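You operate a simulated robot arm through the tools that you are given. There is no shell and no other tool.

Carry out the task below with a simulated robot arm. There is one attempt and no reset: what you move stays moved.

Task
Put things in order on the top of the white table. At the end: the blue marker stands where the red padlock stood; the silver canister from the top of the white table stands where the blue wiping pad stood; the red padlock from the top of the white table stands where the silver canister stood; the blue wiping pad from the top of the white table stands on top of the brown fittings carton; whatever was shut is shut again. Leave all else as you found it, and nothing knocked over.

It is judged by the outcome, as a careful person would: the job done as asked, and still so three seconds after it is handed in. It fails if anything else is knocked over, pushed out of place, dropped, spilled or broken.

Robot
A 6-joint arm with a two-finger gripper, fixed in place. Base frame: the origin is at the foot of the arm, x ahead of it, y to its left, z up; the work surface is at about z = 0. Units: m, degrees, N and s.
With the tool pointing down near the work surface it reaches from about 0.18 to 0.48 m from the base axis. Its first joint turns from -66.0 to 66.0 degrees. Payload 1.76 kg.
Tool frame: the origin (TCP) lies between the finger pads and is the grasp point; the fingertips stand 0.029 m ahead of it; z points along the fingers, y is the line along which they close. The gripper opens to 0.082 m. The gripper's body begins 0.058 m behind the TCP.
Orientation is told as [roll, pitch, yaw] about the base's x, y, z axes, in that order, counted from this pose: with the fingers straight down and closing along the base's y, the tool's x points along the base's -x, its y along +y and its z along -z.

Tools
- The arm moves only by the tool arm_command. Its argument "moves" is a list of rows, each a list of 3 entries, a list of its own where there are three numbers: the shift along the tool's x, y, z in cm, then the turn, a rotation vector about the tool's x, y, z in rad, then the finger opening in cm, from 0 to 8.2. In form: [[[dx, dy, dz], [rx, ry, rz], fingers], ...]. A call has 1 to 20 rows; each row shifts and turns the commanded pose from where the row before left it, along the tool's axes as they then stand. A row lasts 0.2 s, in which the tool goes at most 0.05 m and 8.6 degrees; a call with a longer step from one row to the next is refused whole, and so is a gripper value outside its range. A pose out of reach is approached as far as the arm can. The call stops where the force on the tool passes 40 N (or 10 N more than at its start, if that is more) or the arm is blocked; 0.2 s more then pass. Each finger halts on what it meets, pressing with about 26 N; the grip force reading is that of the motor and also rises with nothing between the fingers. The clock runs only during rows and for 0.2 s after the last one: add rows that do not move to give the fingers time. It gives the time, the measured TCP pose, the force on the tool (base axes), the opening and the grip force at its end, in the units of the frame above (readings bear some noise), with the torque about the TCP (base axes, N m) and any sound that the robot's microphone picked up, and new pictures: "views" is both (left out), scene, wrist or none.
- Cameras (640 x 400 px; columns grow to the right, rows downward): "scene" is fixed at [0.0487, 0.3334, 0.4092]; the picture's right is [-0.80, -0.60, 0.00], its down [-0.42, 0.56, -0.71] and it looks along [0.43, -0.57, -0.70] (base axes); focal length 214 px, centre (320, 200). "wrist" rides on the gripper at [0.079, 0.004, -0.089] in the tool frame; the picture's right is [-0.05, 1.00, 0.00], its down [-0.71, -0.04, -0.71] and it looks along [-0.71, -0.04, 0.71] (tool axes); focal length 256 px, centre (320, 200). There is no depth. A picture from a camera that has moved, and an enlarged one, comes with that camera's place and axes in the base frame and with its lens.
- zoom(camera, box): a new picture of the part [left, top, right, bottom] of that camera's present view, enlarged. It takes no simulated time.
- close_job(): hands the job in; it is judged then, once.

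Places have to be worked out from the pictures, the camera data and where the tool is seen. Open the gripper and draw the arm clear of the work before you hand the job in, unless the task says otherwise.

The tools are called after "Call:" as name(argument=value, ...) on one line, values as JSON. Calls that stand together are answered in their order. arm_command: Moves the arm, as the interface text tells. Its arguments: {"type":"object","properties":{"moves":{"type":"array"},"views":{"type":"string","enum":["both","scene","wrist","none"]}},"required":["moves"]} The other tools are called the same way: zoom (camera, box) takes an enlarged picture of a part of a camera's view; close_job () hands the job in.

At the start:

```text
time_s: 0.0
eef_pos: [0.2232, -0.1964, 0.2774]
ee_rot: [-0.1, 0.0, 0.0]
wrist_force: [0.9, -0.2, -0.1]
wrist_torque: [-0.01, -0.02, 0.0]
finger_gap: 0.0819
gripper_force: 0.0
```

scene: 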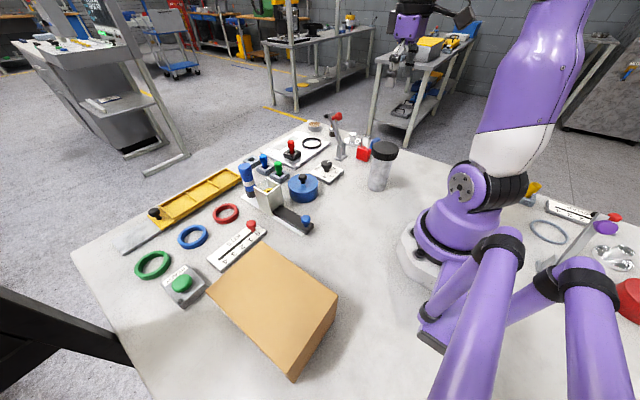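
wrist: 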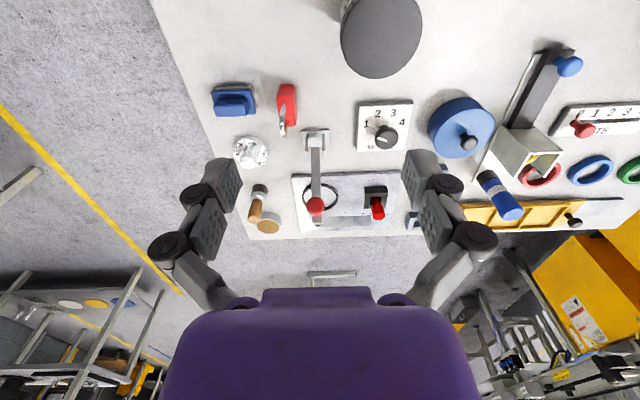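

I'll look closer at both views before moving anything.

Call:
zoom(camera="scene", box=[220, 100, 420, 240])

Call:
zoom(camera="wrist", box=[180, 60, 420, 240])

Call:
zoom(camera="wrist", box=[400, 30, 640, 240])

Call:
zoom(camera="scene", box=[80, 130, 360, 380])

Call:
zoom(camera="scene", box=[480, 170, 640, 330])

```text
2.86 times, centred on (320, 170) of scene
camera zoom: at [0.0487, 0.3334, 0.4092], right [-0.8, -0.6, 0.0], down [-0.42, 0.56, -0.71], along [0.43, -0.57, -0.7], focal length 613 px, centre (320, 286)
```

zoom: 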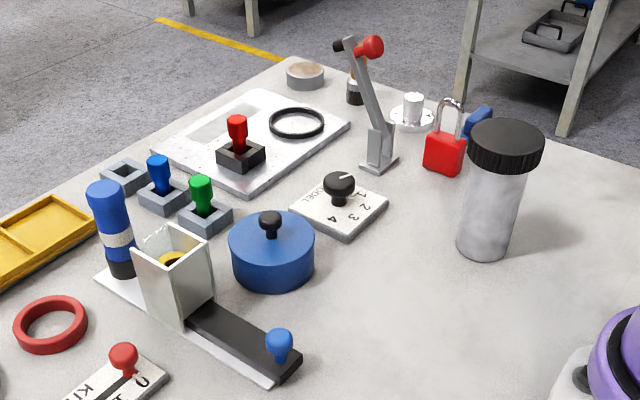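

```text
2.22 times, centred on (300, 150) of wrist
camera zoom: at [0.144, -0.1906, 0.3666], right [0.05, 1.0, 0.0], down [0.71, -0.04, 0.71], along [0.71, -0.04, -0.71], focal length 569 px, centre (364, 311)
```

zoom: 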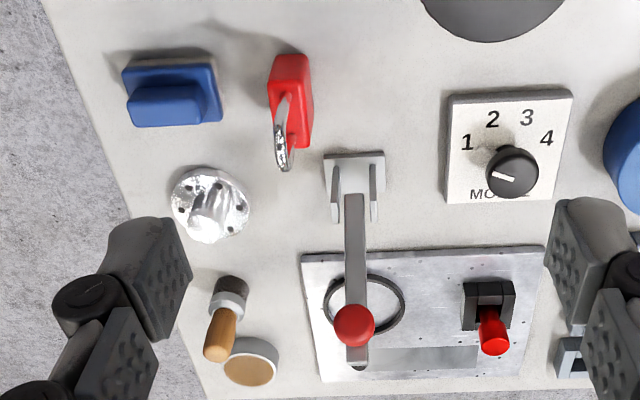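

```text
1.90 times, centred on (520, 135) of wrist
camera zoom: at [0.144, -0.1906, 0.3666], right [0.05, 1.0, 0.0], down [0.71, -0.04, 0.71], along [0.71, -0.04, -0.71], focal length 488 px, centre (-61, 324)
```

zoom: 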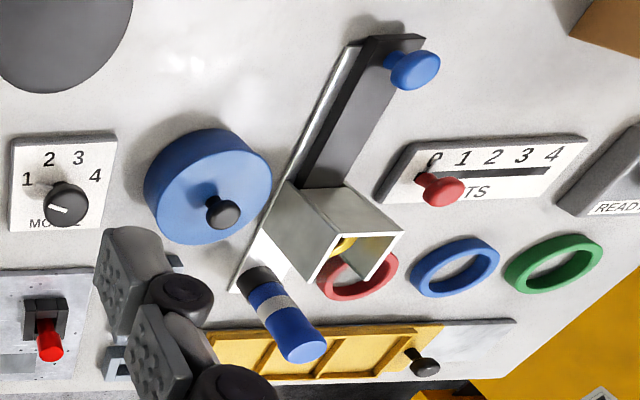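

```text
1.60 times, centred on (220, 255) of scene
camera zoom: at [0.0487, 0.3334, 0.4092], right [-0.8, -0.6, 0.0], down [-0.42, 0.56, -0.71], along [0.43, -0.57, -0.7], focal length 343 px, centre (480, 112)
```

zoom: 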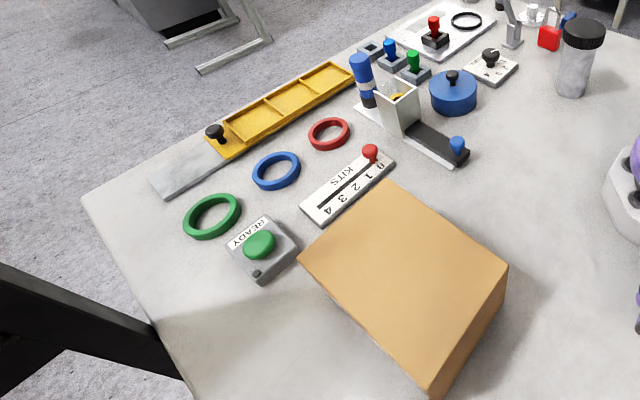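

```text
2.50 times, centred on (560, 250) of scene
camera zoom: at [0.0487, 0.3334, 0.4092], right [-0.8, -0.6, 0.0], down [-0.42, 0.56, -0.71], along [0.43, -0.57, -0.7], focal length 536 px, centre (-280, 75)
```

zoom: 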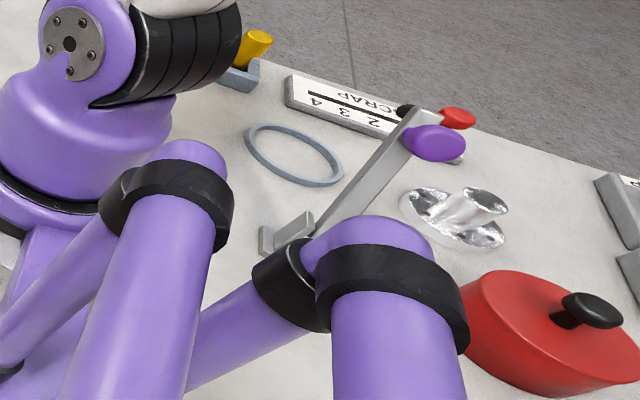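

Several candidates for each named object; I want higher magnification on the cylinder, box, pot and canister.

Call:
zoom(camera="scene", box=[235, 145, 325, 240])

Call:
zoom(camera="scene", box=[300, 105, 410, 200])

Call:
zoom(camera="scene", box=[110, 150, 260, 260])

Call:
zoom(camera="wrist", box=[440, 90, 600, 240])

Call:
zoom(camera="wrist", box=[200, 70, 320, 170])

```text
4.21 times, centred on (280, 192) of scene
camera zoom: at [0.0487, 0.3334, 0.4092], right [-0.8, -0.6, 0.0], down [-0.42, 0.56, -0.71], along [0.43, -0.57, -0.7], focal length 903 px, centre (488, 232)
```

zoom: 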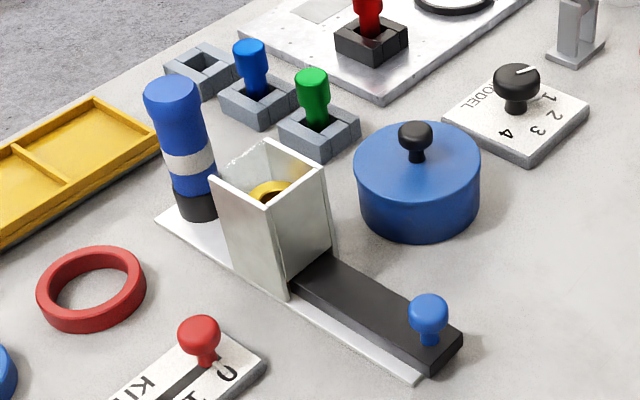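

```text
4.21 times, centred on (355, 152) of scene
camera zoom: at [0.0487, 0.3334, 0.4092], right [-0.8, -0.6, 0.0], down [-0.42, 0.56, -0.71], along [0.43, -0.57, -0.7], focal length 903 px, centre (173, 400)
```

zoom: 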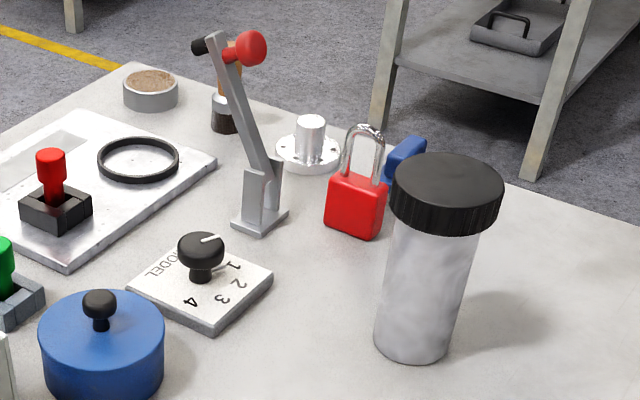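

```text
3.64 times, centred on (185, 205) of scene
camera zoom: at [0.0487, 0.3334, 0.4092], right [-0.8, -0.6, 0.0], down [-0.42, 0.56, -0.71], along [0.43, -0.57, -0.7], focal length 780 px, centre (811, 182)
```

zoom: 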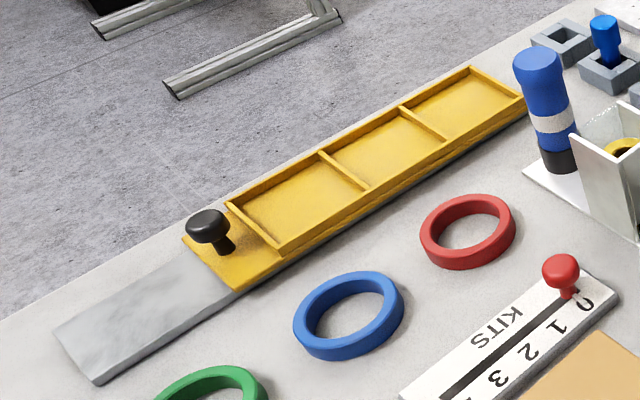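

```text
2.67 times, centred on (520, 165) of wrist
camera zoom: at [0.144, -0.1906, 0.3666], right [0.05, 1.0, 0.0], down [0.71, -0.04, 0.71], along [0.71, -0.04, -0.71], focal length 683 px, centre (-213, 293)
```

zoom: 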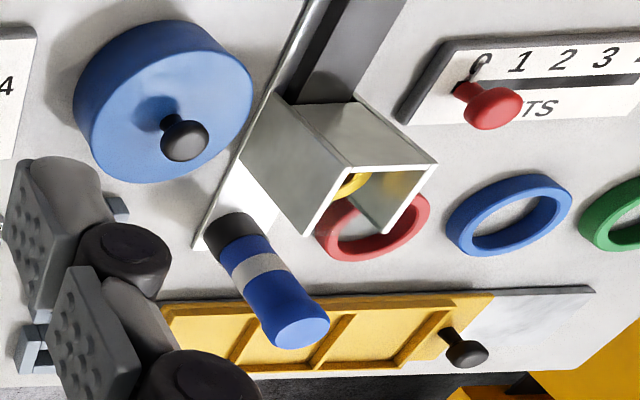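

```text
4.00 times, centred on (260, 120) of wrist
camera zoom: at [0.144, -0.1906, 0.3666], right [0.05, 1.0, 0.0], down [0.71, -0.04, 0.71], along [0.71, -0.04, -0.71], focal length 1024 px, centre (560, 520)
```

zoom: 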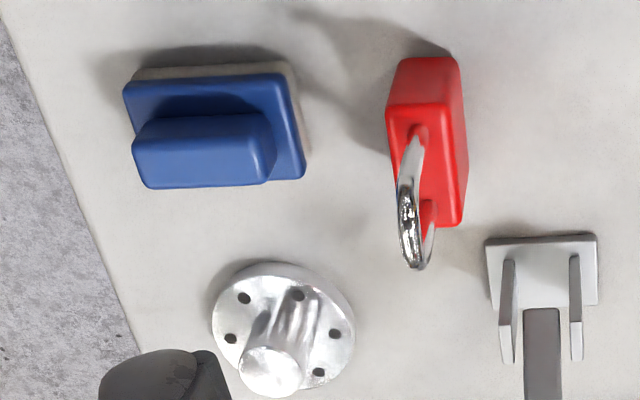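

The newest views: blue pad ≈ (0.305,-0.32), padlock ≈ (0.295,-0.245), canister ≈ (0.20,-0.14, ~0.12 high), the blue marker ≈ (0.455,0.095) on the chute's plate, carton top z≈0.10 centred ≈ (0.18,0.276). I lower the wrist camera toward the pad for a close look, staying well above everything.

Call:
arm_command(moves=[[[0.4, -2.1, 1.8], [0, 0, 0], 8.2], [[0.4, -2.1, 1.8], [0, 0, 0], 8.2], [[0.4, -2.1, 1.8], [0, 0, 0], 8.2], [[0.4, -2.1, 1.8], [0, 0, 0], 8.2], [[0.4, -2.1, 1.8], [0, 0, 0], 8.2], [[0.4, -2.1, 1.8], [0, 0, 0], 8.2], [[0, 0, 0], [0, 0, 0], 8.2]])

```text
time_s: 1.6
eef_pos: [0.2002, -0.322, 0.1677]
ee_rot: [-0.2, 0.0, 0.0]
wrist_force: [0.0, 0.4, -0.2]
wrist_torque: [0.03, 0.0, -0.02]
finger_gap: 0.0817
gripper_force: 0.1
camera wrist: at [0.1203, -0.3167, 0.2581], right [0.05, 1.0, 0.0], down [0.71, -0.04, 0.71], along [0.71, -0.04, -0.71], focal length 256 px, centre (320, 200)
```

scene: 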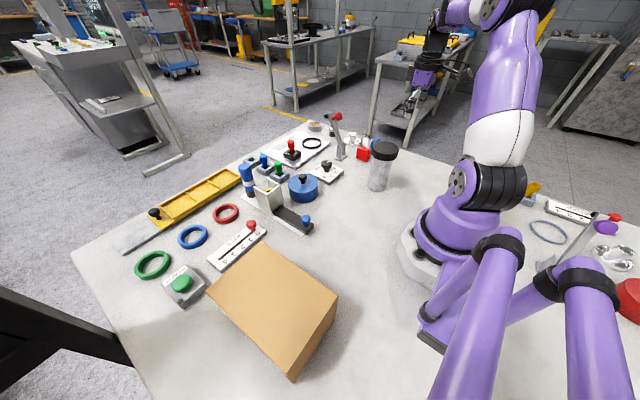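
wrist: 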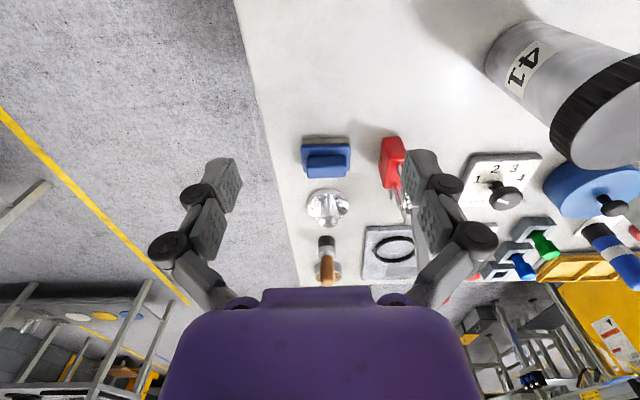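

The pad, padlock and canister (labelled 41) are clearer now. I zoom on them to measure.

Call:
zoom(camera="wrist", box=[280, 120, 440, 220])

Call:
zoom(camera="wrist", box=[470, 0, 640, 200])

Call:
zoom(camera="wrist", box=[440, 140, 640, 300])

```text
4.00 times, centred on (360, 170) of wrist
camera zoom: at [0.1203, -0.3167, 0.2581], right [0.05, 1.0, 0.0], down [0.71, -0.04, 0.71], along [0.71, -0.04, -0.71], focal length 1024 px, centre (160, 320)
```

zoom: 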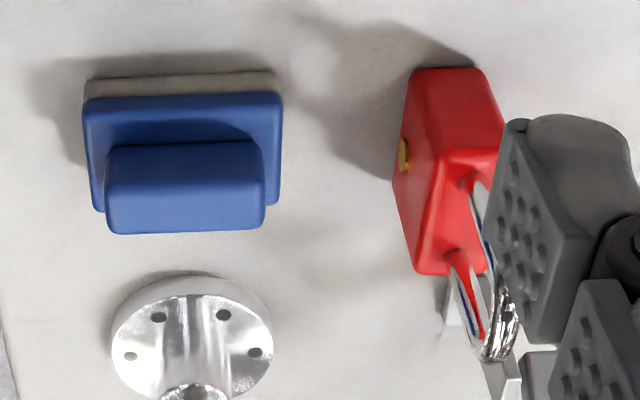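

```text
2.00 times, centred on (555, 100) of wrist
camera zoom: at [0.1203, -0.3167, 0.2581], right [0.05, 1.0, 0.0], down [0.71, -0.04, 0.71], along [0.71, -0.04, -0.71], focal length 512 px, centre (-150, 400)
```

zoom: 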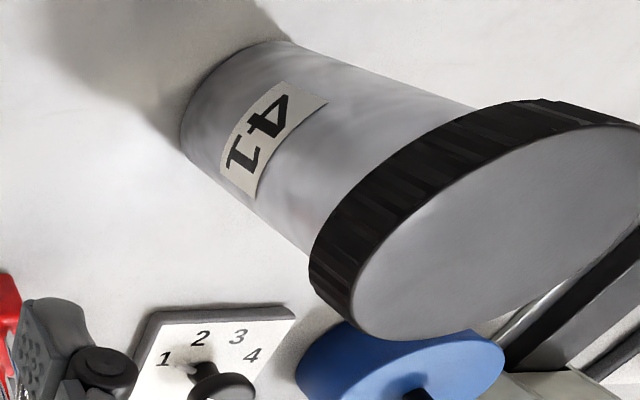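

```text
2.50 times, centred on (540, 220) of wrist
camera zoom: at [0.1203, -0.3167, 0.2581], right [0.05, 1.0, 0.0], down [0.71, -0.04, 0.71], along [0.71, -0.04, -0.71], focal length 640 px, centre (-230, 150)
```

zoom: 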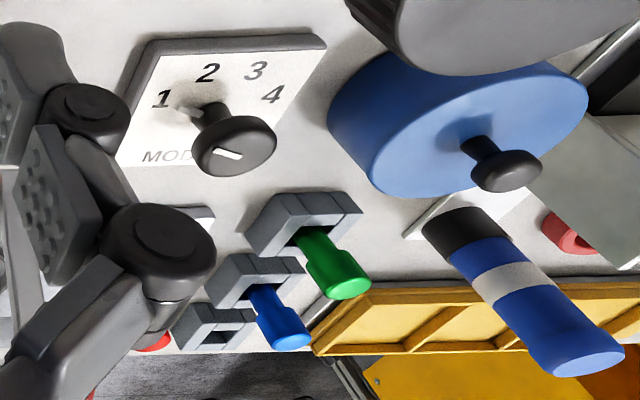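

Pad slab measures ≈ x 0.280–0.317, y −0.347…−0.292, with a ridge handle along y. I move over it and turn the tool −90° in yaw (fingers closing along x) to grip the handle.

Call:
arm_command(moves=[[[-3.3, 0, 0], [0, 0, 0], 8.2], [[-3.3, 0.1, 0], [0, 0, 0], 8.2], [[-3.2, 0.1, 0], [0, 0, 0], 8.2], [[0, 0, 0], [0, 0, 0.1309], 8.2], [[0, 0, 0], [0, 0, 0.1309], 8.2], [[0, 0, 0], [0, 0, 0.1309], 8.2], [[0, 0, 0], [0, 0, 0.1309], 8.2], [[0, 0, 0], [0, 0, 0.1309], 8.2], [[0, 0, 0], [0, 0, 0.1309], 8.2], [[0, 0, 0], [0, 0, 0.1309], 8.2], [[0, 0, 0], [0, 0, 0.1309], 8.2], [[0, 0, 0], [0, 0, 0.1309], 8.2], [[0, 0, 0], [0, 0, 0.1309], 8.2], [[0, 0, 0], [0, 0, 0.1309], 8.2], [[0, 0, 0], [0, 0, 0.1309], 8.2], [[0, 0, 0], [0, 0, 0], 8.2]])

```text
time_s: 5.0
eef_pos: [0.2975, -0.3202, 0.168]
ee_rot: [-0.1, 0.0, -90.1]
wrist_force: [0.6, -0.9, -0.5]
wrist_torque: [-0.05, -0.03, 0.01]
finger_gap: 0.0822
gripper_force: 0.1
camera wrist: at [0.3018, -0.2395, 0.2587], right [1.0, -0.05, 0.0], down [-0.04, -0.71, 0.71], along [-0.04, -0.71, -0.71], focal length 256 px, centre (320, 200)
```

scene: 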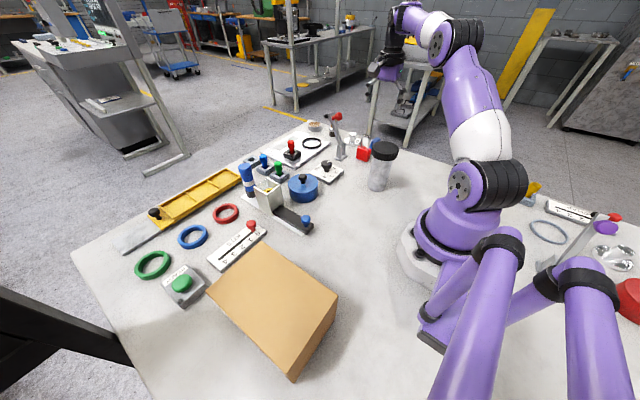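
wrist: 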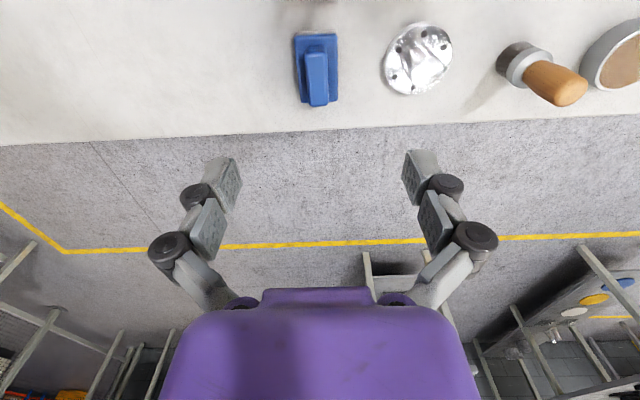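

Call:
zoom(camera="wrist", box=[270, 10, 366, 120])

```text
3.64 times, centred on (318, 65) of wrist
camera zoom: at [0.3018, -0.2395, 0.2587], right [1.0, -0.05, 0.0], down [-0.04, -0.71, 0.71], along [-0.04, -0.71, -0.71], focal length 931 px, centre (327, 691)
```

zoom: 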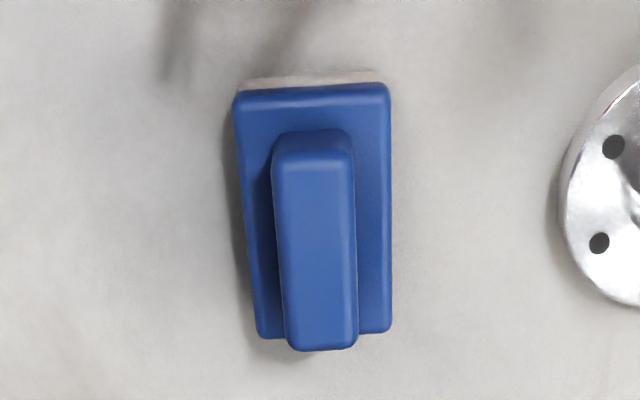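

Handle is centred at x≈0.2955, y≈−0.321, 17 mm wide, top ≈0.038; slab top ≈0.014. I descend with a 5 cm opening to TCP z≈0.047 so the tips stop just above the slab.

Call:
arm_command(moves=[[[-0.05, -0.2, 2.5], [0, 0, 0], 5], [[0, 0, 2.5], [0, 0, 0], 5], [[0, 0, 2.5], [0, 0, 0], 5], [[0, 0, 2.0], [0, 0, 0], 5], [[0, 0, 1.5], [0, 0, 0], 5], [[0, 0, 1.0], [0, 0, 0], 5], [[0, 0, 0], [0, 0, 0], 5]])

Call:
zoom(camera="wrist", box=[160, 0, 480, 200])

```text
time_s: 6.6
eef_pos: [0.2954, -0.3182, 0.0486]
ee_rot: [0.1, 0.0, -90.0]
wrist_force: [-0.5, -0.1, 0.1]
wrist_torque: [0.04, 0.0, 0.01]
finger_gap: 0.05
gripper_force: 0.0
camera wrist: at [0.2994, -0.2398, 0.1386], right [1.0, -0.05, 0.0], down [-0.04, -0.71, 0.71], along [-0.04, -0.71, -0.71], focal length 256 px, centre (320, 200)
```

scene: 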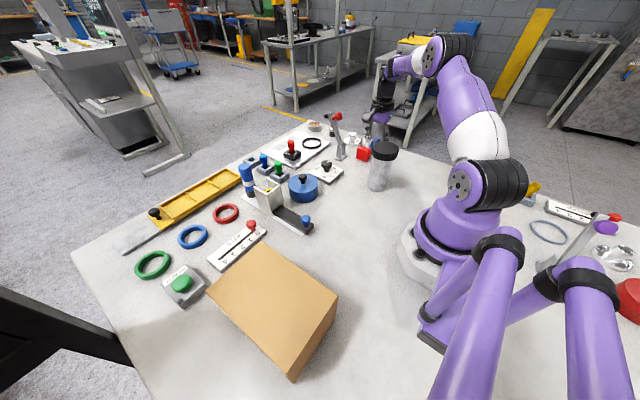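
wrist: 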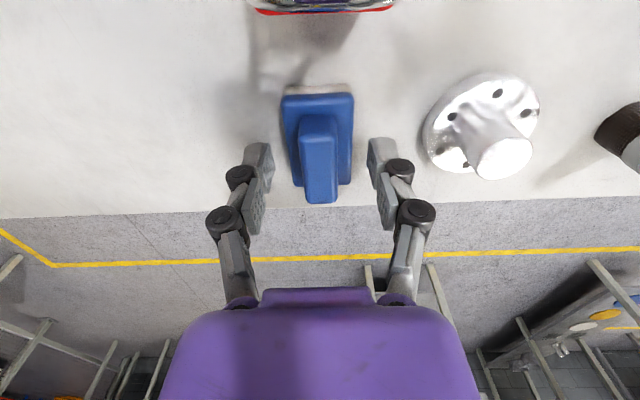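

```text
2.00 times, centred on (320, 100) of wrist
camera zoom: at [0.2994, -0.2398, 0.1386], right [1.0, -0.05, 0.0], down [-0.04, -0.71, 0.71], along [-0.04, -0.71, -0.71], focal length 512 px, centre (320, 400)
```

zoom: 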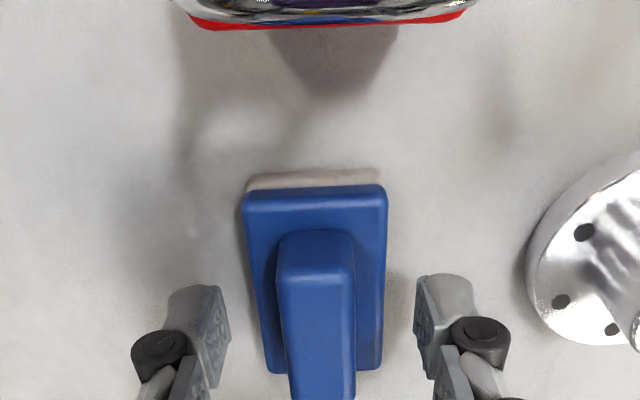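

Fingers straddle the handle cleanly. I close on it.

Call:
arm_command(moves=[[[0, 0, 0], [0, 0, 0], 2.5], [[0, 0, 0], [0, 0, 0], 1.0], [[0, 0, 0], [0, 0, 0], 0.5], [[0, 0, 0], [0, 0, 0], 0.5]], views="wrist")

```text
time_s: 7.6
eef_pos: [0.2945, -0.3204, 0.0486]
ee_rot: [0.0, -0.1, -90.0]
wrist_force: [-0.4, -0.5, 0.9]
wrist_torque: [-0.02, 0.03, 0.02]
finger_gap: 0.0172
gripper_force: 26.0
camera wrist: at [0.2994, -0.2398, 0.1388], right [1.0, -0.05, 0.0], down [-0.04, -0.71, 0.71], along [-0.04, -0.71, -0.71], focal length 256 px, centre (320, 200)
```

wrist: 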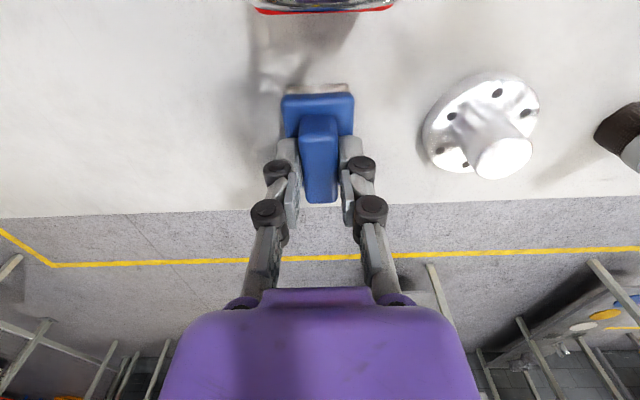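

The handle is gripped (17.2 mm, 26 N). I lift straight up to z≈0.28, then turn back to yaw 0.

Call:
arm_command(moves=[[[0, 0, -1.0], [0, 0, 0], 0.5], [[0, 0, -3.0], [0, 0, 0], 0.5], [[0, 0, -4.0], [0, 0, 0], 0.5], [[0, 0, -4.0], [0, 0, 0], 0.5], [[0, 0, -4.0], [0, 0, 0], 0.5], [[0, 0, -4.0], [0, 0, 0], 0.5], [[0, 0, -3.0], [0, 0, 0], 0.5], [[0, 0, 0], [0, 0, -0.1309], 0.5], [[0, 0, 0], [0, 0, -0.1309], 0.5], [[0, 0, 0], [0, 0, -0.1309], 0.5], [[0, 0, 0], [0, 0, -0.1309], 0.5], [[0, 0, 0], [0, 0, -0.1309], 0.5], [[0, 0, 0], [0, 0, -0.1309], 0.5], [[0, 0, 0], [0, 0, -0.1309], 0.5], [[0, 0, 0], [0, 0, -0.1309], 0.5], [[0, 0, 0], [0, 0, -0.1309], 0.5], [[0, 0, 0], [0, 0, -0.1309], 0.5], [[0, 0, 0], [0, 0, -0.1309], 0.5], [[0, 0, 0], [0, 0, -0.1309], 0.5]])

```text
time_s: 11.6
eef_pos: [0.2879, -0.3115, 0.2435]
ee_rot: [-0.1, 0.0, 0.3]
wrist_force: [-0.5, -0.2, -0.4]
wrist_torque: [-0.03, 0.0, -0.01]
finger_gap: 0.0172
gripper_force: 25.8
out of reach, approached as far as the arm can: row 6, 7
camera wrist: at [0.2087, -0.3069, 0.3338], right [0.05, 1.0, 0.0], down [0.71, -0.03, 0.71], along [0.71, -0.04, -0.71], focal length 256 px, centre (320, 200)
```

scene: 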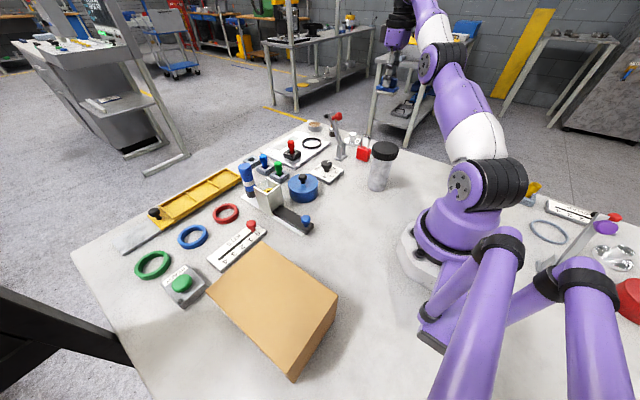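
wrist: 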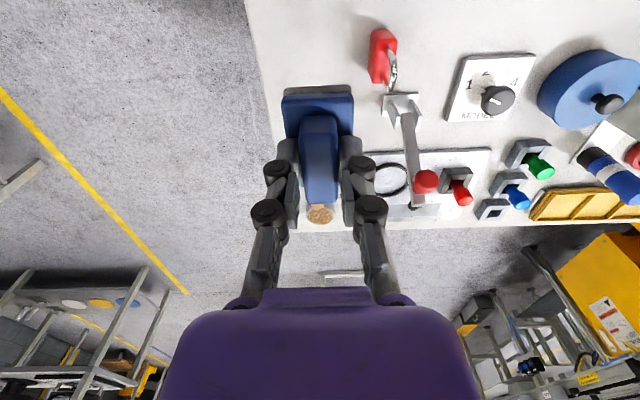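

Pad is held; the height was clipped at the reach limit, so I bring it inward and across toward the carton in steps and recheck the pose.

Call:
arm_command(moves=[[[1.0, 3.0, 0], [0, 0, 0], 0.5], [[1.0, 4.0, 0], [0, 0, 0], 0.5], [[1.0, 4.0, 0], [0, 0, 0], 0.5], [[0.7, 4.0, 0], [0, 0, 0], 0.5], [[0.7, 4.0, 0], [0, 0, 0], 0.5], [[0.7, 4.0, 0], [0, 0, 0], 0.5], [[0.7, 4.0, 0], [0, 0, 0], 0.5], [[0.7, 4.0, 0], [0, 0, 0], 0.5], [[0, 0, 0], [0, 0, 0], 0.5]], views="none")

```text
time_s: 13.6
eef_pos: [0.2221, -0.0025, 0.2436]
ee_rot: [0.0, -0.1, 0.1]
wrist_force: [0.7, 0.8, -1.1]
wrist_torque: [0.02, 0.01, -0.02]
finger_gap: 0.017
gripper_force: 26.2
```

Call:
arm_command(moves=[[[0.5, 4.0, 0], [0, 0, 0], 0.5], [[0.5, 4.0, 0], [0, 0, 0], 0.5], [[0.5, 4.0, 0], [0, 0, 0], 0.5], [[0.5, 4.0, 0], [0, 0, 0], 0.5], [[0.5, 4.0, 0], [0, 0, 0], 0.5], [[0.6, 4.0, 0], [0, 0, 0], 0.5], [[0.6, 3.85, 0], [0, 0, 0], 0.5], [[0, 0, 0], [0, 0, 0], 0.5]])

```text
time_s: 15.4
eef_pos: [0.1844, 0.2778, 0.2427]
ee_rot: [0.0, 0.0, -0.1]
wrist_force: [0.6, -0.8, -1.9]
wrist_torque: [-0.01, 0.04, 0.01]
finger_gap: 0.0171
gripper_force: 26.3
camera wrist: at [0.106, 0.2823, 0.3335], right [0.05, 1.0, 0.0], down [0.71, -0.04, 0.71], along [0.71, -0.04, -0.71], focal length 256 px, centre (320, 200)
```

scene: 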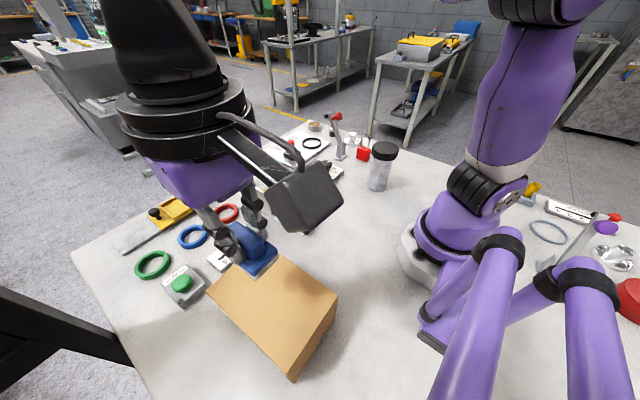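
wrist: 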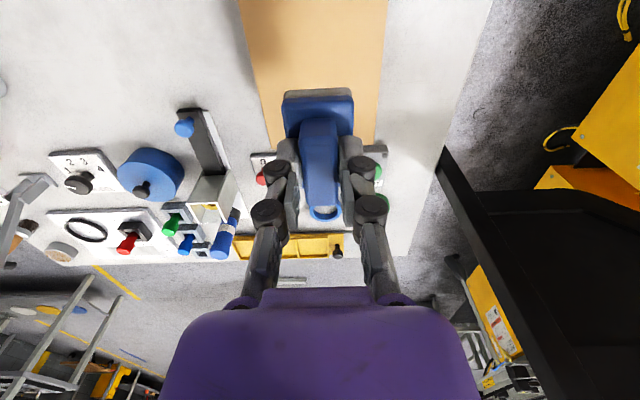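

The pad hangs over the carton centre. I zoom to pin down the carton's height before lowering.

Call:
zoom(camera="scene", box=[270, 270, 360, 390])

Call:
zoom(camera="scene", box=[190, 210, 310, 310])

Call:
zoom(camera="wrist", box=[230, 0, 400, 170])

```text
3.33 times, centred on (315, 330) of scene
camera zoom: at [0.0487, 0.3334, 0.4092], right [-0.8, -0.6, 0.0], down [-0.42, 0.56, -0.71], along [0.43, -0.57, -0.7], focal length 715 px, centre (337, -233)
```

zoom: 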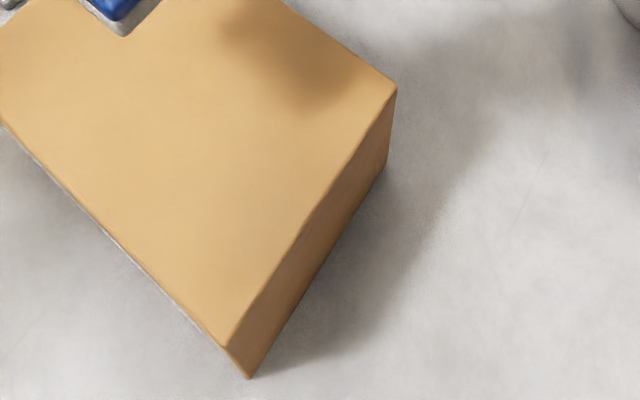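

```text
4.00 times, centred on (250, 260) of scene
camera zoom: at [0.0487, 0.3334, 0.4092], right [-0.8, -0.6, 0.0], down [-0.42, 0.56, -0.71], along [0.43, -0.57, -0.7], focal length 858 px, centre (600, -40)
```

zoom: 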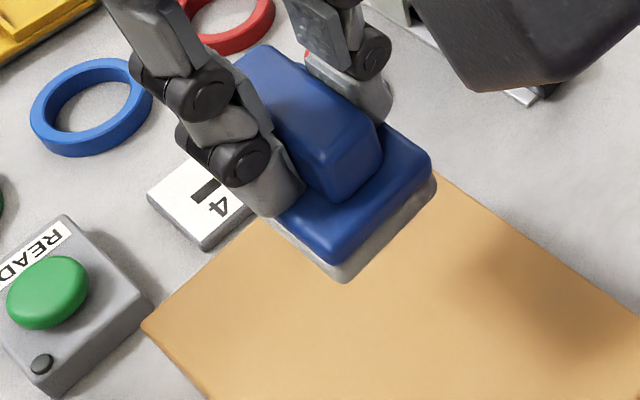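

```text
2.35 times, centred on (315, 85) of wrist
camera zoom: at [0.106, 0.2823, 0.3335], right [0.05, 1.0, 0.0], down [0.71, -0.04, 0.71], along [0.71, -0.04, -0.71], focal length 602 px, centre (332, 471)
```

zoom: 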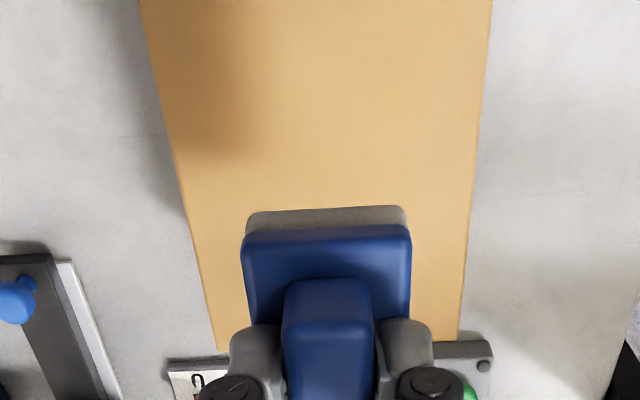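

Carton height works out at ≈0.085–0.098, so contact is expected near TCP z≈0.135–0.147. I lower quickly to 0.153, then I'll creep.

Call:
arm_command(moves=[[[0, 0, 2.5], [0, 0, 0], 0.5], [[0, 0, 2.5], [0, 0, 0], 0.5], [[0, 0, 2.0], [0, 0, 0], 0.5], [[0, 0, 1.5], [0, 0, 0], 0.5], [[0, 0, 0.5], [0, 0, 0], 0.5], [[0, 0, 0], [0, 0, 0], 0.5]])

Call:
zoom(camera="scene", box=[190, 210, 310, 310])

```text
time_s: 16.8
eef_pos: [0.1855, 0.2772, 0.153]
ee_rot: [-0.1, 0.0, 0.0]
wrist_force: [0.2, 0.2, -0.6]
wrist_torque: [0.0, -0.01, -0.02]
finger_gap: 0.0171
gripper_force: 25.8
camera wrist: at [0.106, 0.2817, 0.244], right [0.05, 1.0, 0.0], down [0.71, -0.04, 0.71], along [0.71, -0.04, -0.71], focal length 256 px, centre (320, 200)
```

scene: 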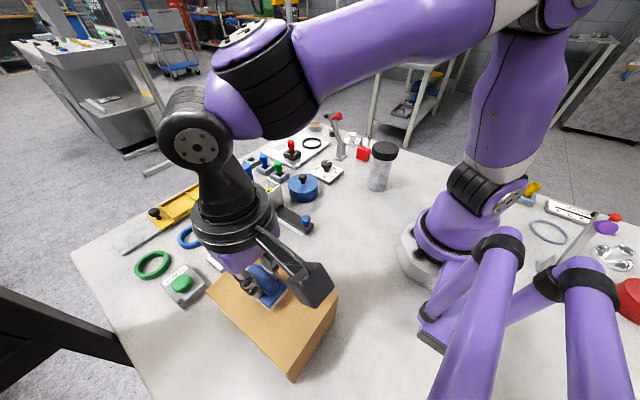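
wrist: 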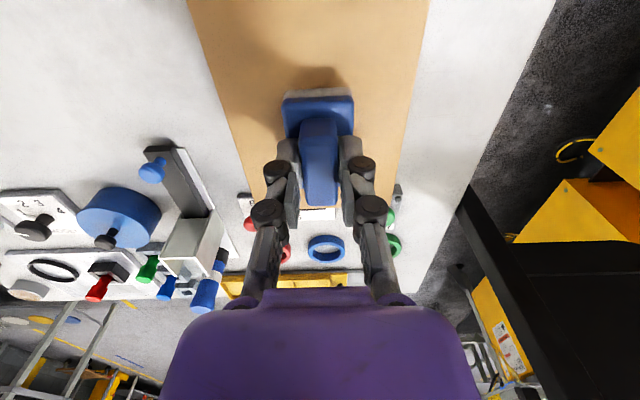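

```text
4.00 times, centred on (250, 260) of scene
camera zoom: at [0.0487, 0.3334, 0.4092], right [-0.8, -0.6, 0.0], down [-0.42, 0.56, -0.71], along [0.43, -0.57, -0.7], focal length 858 px, centre (600, -40)
```

zoom: 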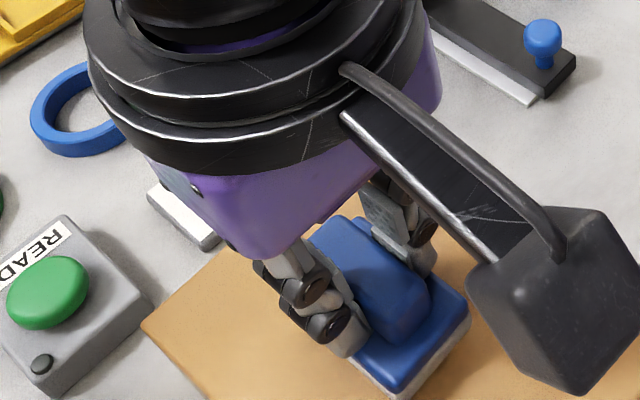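

Just above the top; I creep down, reading force.

Call:
arm_command(moves=[[[0, 0, 0.3], [0, 0, 0], 0.5], [[0, 0, 0.2], [0, 0, 0], 0.5], [[0, 0, 0], [0, 0, 0], 0.5]], views="none")

Call:
arm_command(moves=[[[0, 0, 0.2], [0, 0, 0], 0.5], [[0, 0, 0], [0, 0, 0], 0.5]], views="none")

Call:
arm_command(moves=[[[0, 0, 0.2], [0, 0, 0], 0.5], [[0, 0, 0], [0, 0, 0], 0.5]], views="wrist")

```text
time_s: 17.6
eef_pos: [0.1854, 0.2769, 0.1478]
ee_rot: [0.0, 0.0, 0.1]
wrist_force: [-0.8, 0.7, 0.1]
wrist_torque: [0.03, -0.02, 0.03]
finger_gap: 0.0171
gripper_force: 26.4
```

```text
time_s: 18.2
eef_pos: [0.1866, 0.2776, 0.148]
ee_rot: [0.1, -0.1, 0.1]
wrist_force: [-8.2, -6.9, 35.0]
wrist_torque: [-0.26, 0.2, 0.02]
finger_gap: 0.0174
gripper_force: 26.1
```

```text
time_s: 18.5
eef_pos: [0.1865, 0.2779, 0.1482]
ee_rot: [0.3, -0.1, 0.1]
wrist_force: [0.3, -1.6, 6.5]
wrist_torque: [-0.08, 0.02, -0.05]
finger_gap: 0.0171
gripper_force: 26.3
stopped in row 1: the force on the tool passed its limit at 52 N (the readings are from after the stop); the commanded pose is now the measured one
camera wrist: at [0.1067, 0.2819, 0.2382], right [0.05, 1.0, 0.0], down [0.7, -0.04, 0.71], along [0.71, -0.03, -0.71], focal length 256 px, centre (320, 200)
```

wrist: 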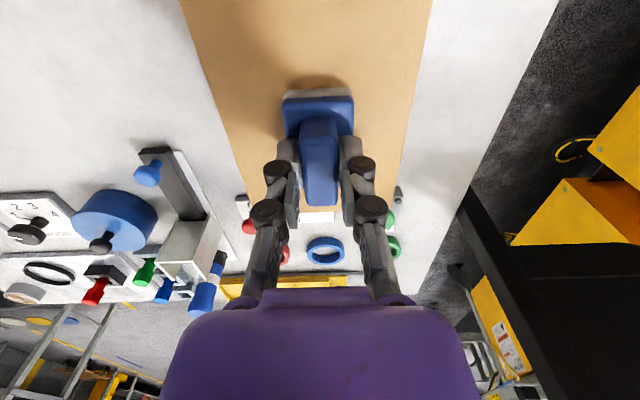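

Contact at TCP z 0.148 (carton top ≈0.099). The pad rests on it; I open the fingers gently, then rise.

Call:
arm_command(moves=[[[0, 0, 0], [0, 0, 0], 2.2], [[0, 0, 0], [0, 0, 0], 3.5], [[0, 0, 0], [0, 0, 0], 5], [[0, 0, -1.0], [0, 0, 0], 5], [[0, 0, -3], [0, 0, 0], 5], [[0, 0, -3.5], [0, 0, 0], 5], [[0, 0, -3], [0, 0, 0], 5], [[0, 0, 0], [0, 0, 0], 5]])

Call:
zoom(camera="scene", box=[190, 210, 350, 390])

```text
time_s: 20.3
eef_pos: [0.1871, 0.2779, 0.2522]
ee_rot: [0.1, -0.1, 0.2]
wrist_force: [0.2, -0.3, -0.5]
wrist_torque: [0.01, 0.01, -0.02]
finger_gap: 0.0499
gripper_force: 0.1
camera wrist: at [0.1068, 0.2815, 0.3428], right [0.05, 1.0, 0.0], down [0.7, -0.04, 0.71], along [0.71, -0.04, -0.71], focal length 256 px, centre (320, 200)
```

scene: 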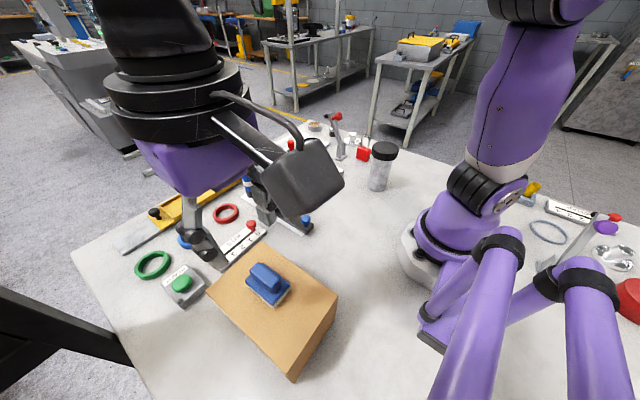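
wrist: 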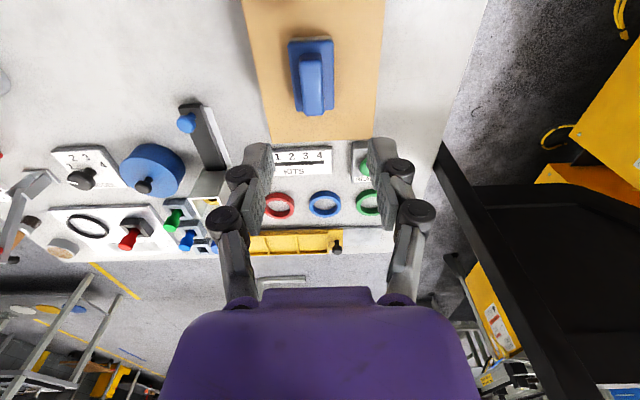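

```text
2.22 times, centred on (270, 300) of scene
camera zoom: at [0.0487, 0.3334, 0.4092], right [-0.8, -0.6, 0.0], down [-0.42, 0.56, -0.71], along [0.43, -0.57, -0.7], focal length 477 px, centre (431, -22)
```

zoom: 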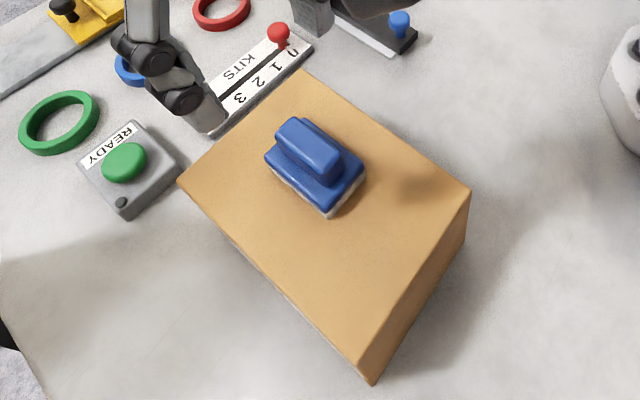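

The pad sits flat in the middle of the carton. Now I travel back across (bowing outward in x) to view the canister from above.

Call:
arm_command(moves=[[[-1, -4, 0], [0, 0, 0], 8.2], [[-1, -4, 0], [0, 0, 0], 8.2], [[-1, -4, 0], [0, 0, 0], 8.2], [[-1, -4, 0], [0, 0, 0], 8.2], [[0, -4, 0], [0, 0, 0], 8.2], [[0, -4, 0], [0, 0, 0], 8.2], [[0, -4, 0], [0, 0, 0], 8.2], [[1, -4, 0], [0, 0, 0], 8.2], [[1, -4, 0], [0, 0, 0], 8.2], [[1, -4, 0], [0, 0, 0], 8.2], [[1, -2, 0], [0, 0, 0], 8.2], [[0, 0, 0], [0, 0, 0], 8.2]])

Call:
zoom(camera="wrist", box=[200, 0, 440, 150])

Call:
zoom(camera="scene", box=[340, 120, 430, 210])

```text
time_s: 22.9
eef_pos: [0.1871, -0.143, 0.2506]
ee_rot: [0.1, -0.1, 0.1]
wrist_force: [-0.5, -0.5, -0.1]
wrist_torque: [0.02, 0.0, -0.02]
finger_gap: 0.0819
gripper_force: 0.0
camera wrist: at [0.1065, -0.1389, 0.3411], right [0.05, 1.0, 0.0], down [0.7, -0.04, 0.71], along [0.71, -0.04, -0.71], focal length 256 px, centre (320, 200)
```

scene: 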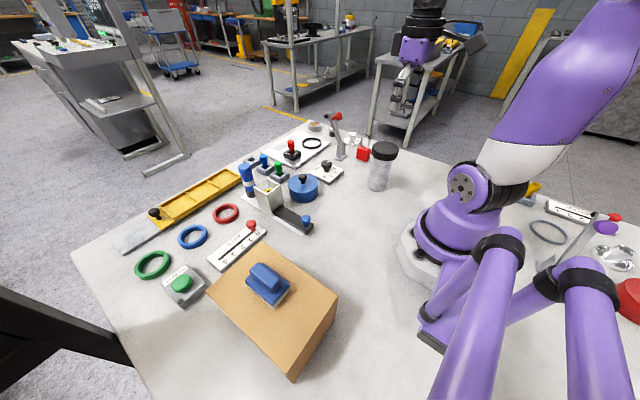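
wrist: 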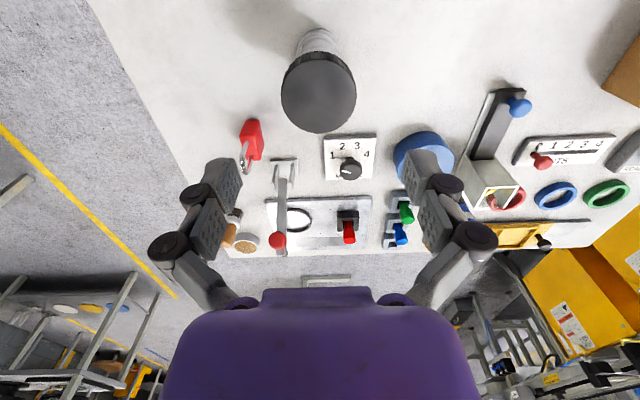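

```text
2.67 times, centred on (320, 75) of wrist
camera zoom: at [0.1065, -0.1389, 0.3411], right [0.05, 1.0, 0.0], down [0.7, -0.04, 0.71], along [0.71, -0.04, -0.71], focal length 683 px, centre (320, 533)
```

zoom: 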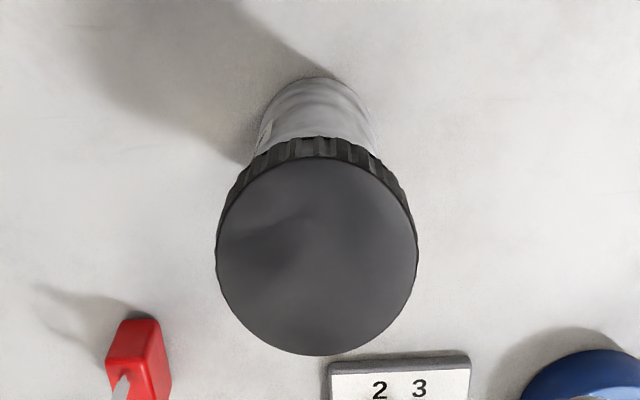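

```text
4.44 times, centred on (385, 165) of scene
camera zoom: at [0.0487, 0.3334, 0.4092], right [-0.8, -0.6, 0.0], down [-0.42, 0.56, -0.71], along [0.43, -0.57, -0.7], focal length 953 px, centre (31, 356)
```

zoom: 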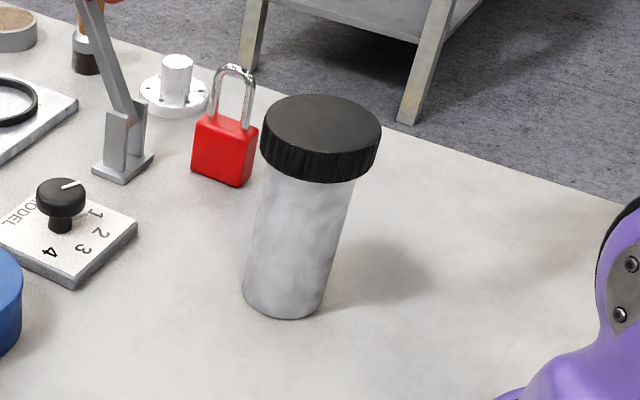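

Lid centre works out at ≈(0.2015,−0.1455), top z≈0.119, diameter ≈65 mm with the body narrower below. I'll descend open over the lid, pausing at z≈0.155 to check alignment.

Call:
arm_command(moves=[[[-0.7, -0.13, 2], [0, 0, 0], 8.2], [[-0.7, -0.12, 2.5], [0, 0, 0], 8.2], [[0, 0, 2.5], [0, 0, 0], 8.2], [[0, 0, 2.0], [0, 0, 0], 8.2], [[0, 0, 0.5], [0, 0, 0], 8.2], [[0, 0, 0], [0, 0, 0], 8.2]])

Call:
zoom(camera="wrist", box=[180, 0, 460, 240])

Call:
zoom(camera="scene", box=[330, 80, 450, 210])

```text
time_s: 24.3
eef_pos: [0.2013, -0.1447, 0.1566]
ee_rot: [0.1, -0.1, 0.1]
wrist_force: [0.0, -1.0, 0.0]
wrist_torque: [-0.01, -0.01, 0.05]
finger_gap: 0.0819
gripper_force: 0.0
camera wrist: at [0.1211, -0.1405, 0.2463], right [0.05, 1.0, 0.0], down [0.7, -0.04, 0.71], along [0.71, -0.04, -0.71], focal length 256 px, centre (320, 200)
```

scene: 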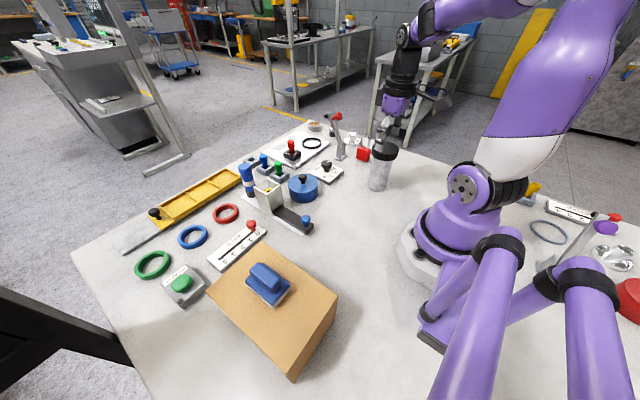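
wrist: 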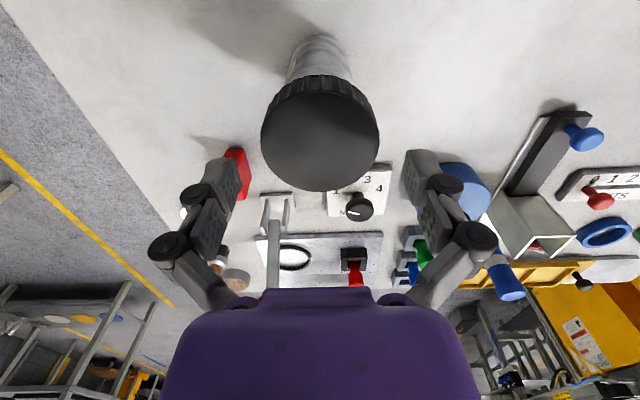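

```text
1.67 times, centred on (320, 120) of wrist
camera zoom: at [0.1211, -0.1405, 0.2463], right [0.05, 1.0, 0.0], down [0.7, -0.04, 0.71], along [0.71, -0.04, -0.71], focal length 427 px, centre (320, 333)
```

zoom: 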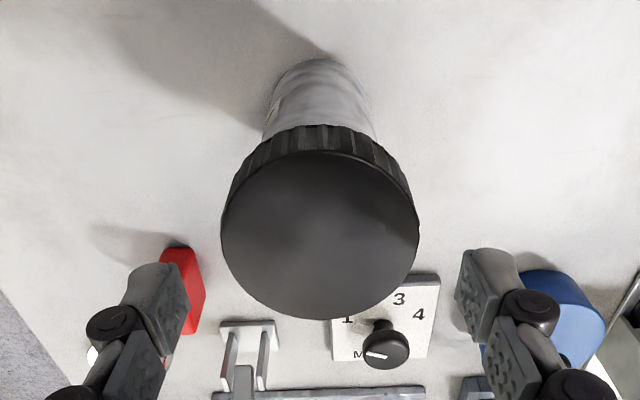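

```text
3.08 times, centred on (390, 145) of scene
camera zoom: at [0.0487, 0.3334, 0.4092], right [-0.8, -0.6, 0.0], down [-0.42, 0.56, -0.71], along [0.43, -0.57, -0.7], focal length 660 px, centre (105, 369)
```

zoom: 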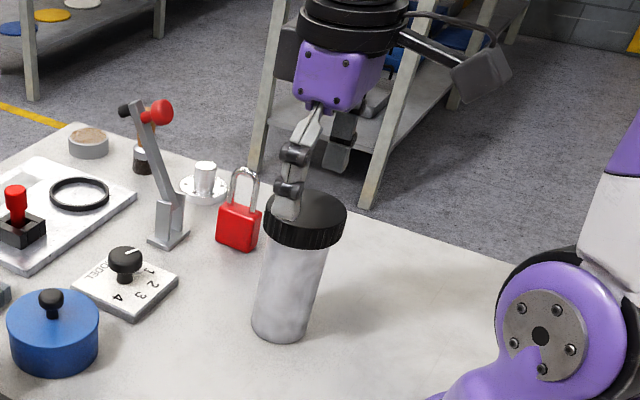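

Alignment is good: lid centre ≈(0.2014,−0.145) under the TCP, both fingers outside the lid. I lower to z≈0.110 so the pads cover the lid band.

Call:
arm_command(moves=[[[0, 0, 1.5], [0, 0, 0], 8.2], [[0, 0, 1.5], [0, 0, 0], 8.2], [[0, 0, 1.2], [0, 0, 0], 8.2], [[0, 0, 0.4], [0, 0, 0], 8.2], [[0, 0, 0], [0, 0, 0], 8.2]])

Call:
zoom(camera="scene", box=[330, 80, 450, 210])

```text
time_s: 25.5
eef_pos: [0.2009, -0.1459, 0.1101]
ee_rot: [0.1, -0.1, 0.1]
wrist_force: [-0.2, -0.3, 0.2]
wrist_torque: [0.02, 0.03, -0.03]
finger_gap: 0.082
gripper_force: 0.1
camera wrist: at [0.1212, -0.1408, 0.2004], right [0.05, 1.0, 0.0], down [0.7, -0.04, 0.71], along [0.71, -0.04, -0.71], focal length 256 px, centre (320, 200)
```

scene: 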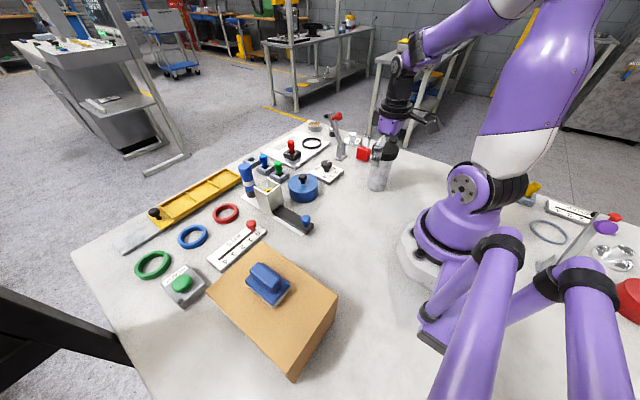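
wrist: 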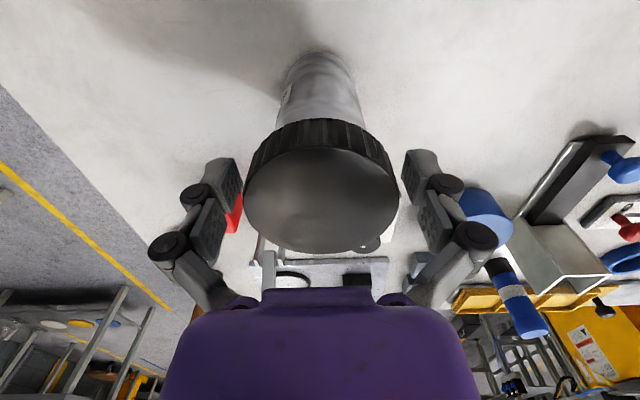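

```text
3.08 times, centred on (390, 145) of scene
camera zoom: at [0.0487, 0.3334, 0.4092], right [-0.8, -0.6, 0.0], down [-0.42, 0.56, -0.71], along [0.43, -0.57, -0.7], focal length 660 px, centre (105, 369)
```

zoom: 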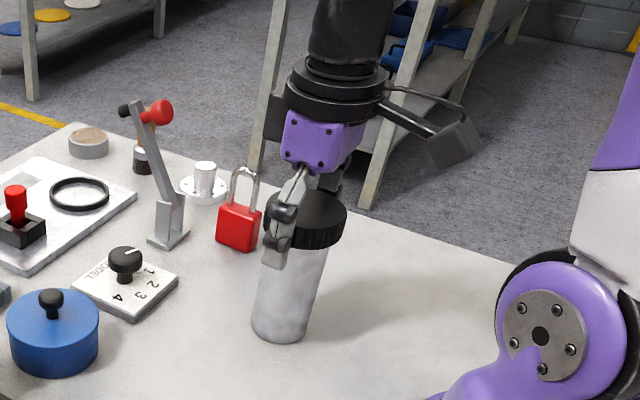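

Fingers flank the lid evenly. I close slowly.

Call:
arm_command(moves=[[[0, 0, 0], [0, 0, 0], 7.4], [[0, 0, 0], [0, 0, 0], 7.0], [[0, 0, 0], [0, 0, 0], 6.6], [[0, 0, 0], [0, 0, 0], 6.2], [[0, 0, 0], [0, 0, 0], 5.5], [[0, 0, 0], [0, 0, 0], 5.0], [[0, 0, 0], [0, 0, 0], 5.0]], views="wrist")

```text
time_s: 27.1
eef_pos: [0.2011, -0.1458, 0.1107]
ee_rot: [0.1, -0.1, 0.1]
wrist_force: [-1.5, 2.4, 5.5]
wrist_torque: [0.01, 0.04, -0.01]
finger_gap: 0.0619
gripper_force: 25.8
camera wrist: at [0.1213, -0.1408, 0.2006], right [0.05, 1.0, 0.0], down [0.7, -0.04, 0.71], along [0.71, -0.04, -0.71], focal length 256 px, centre (320, 200)
```

wrist: 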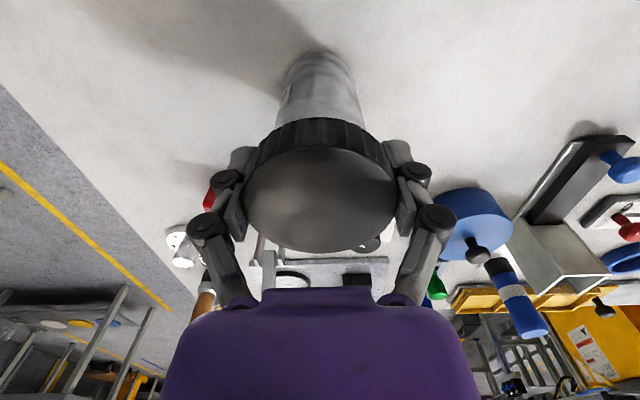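

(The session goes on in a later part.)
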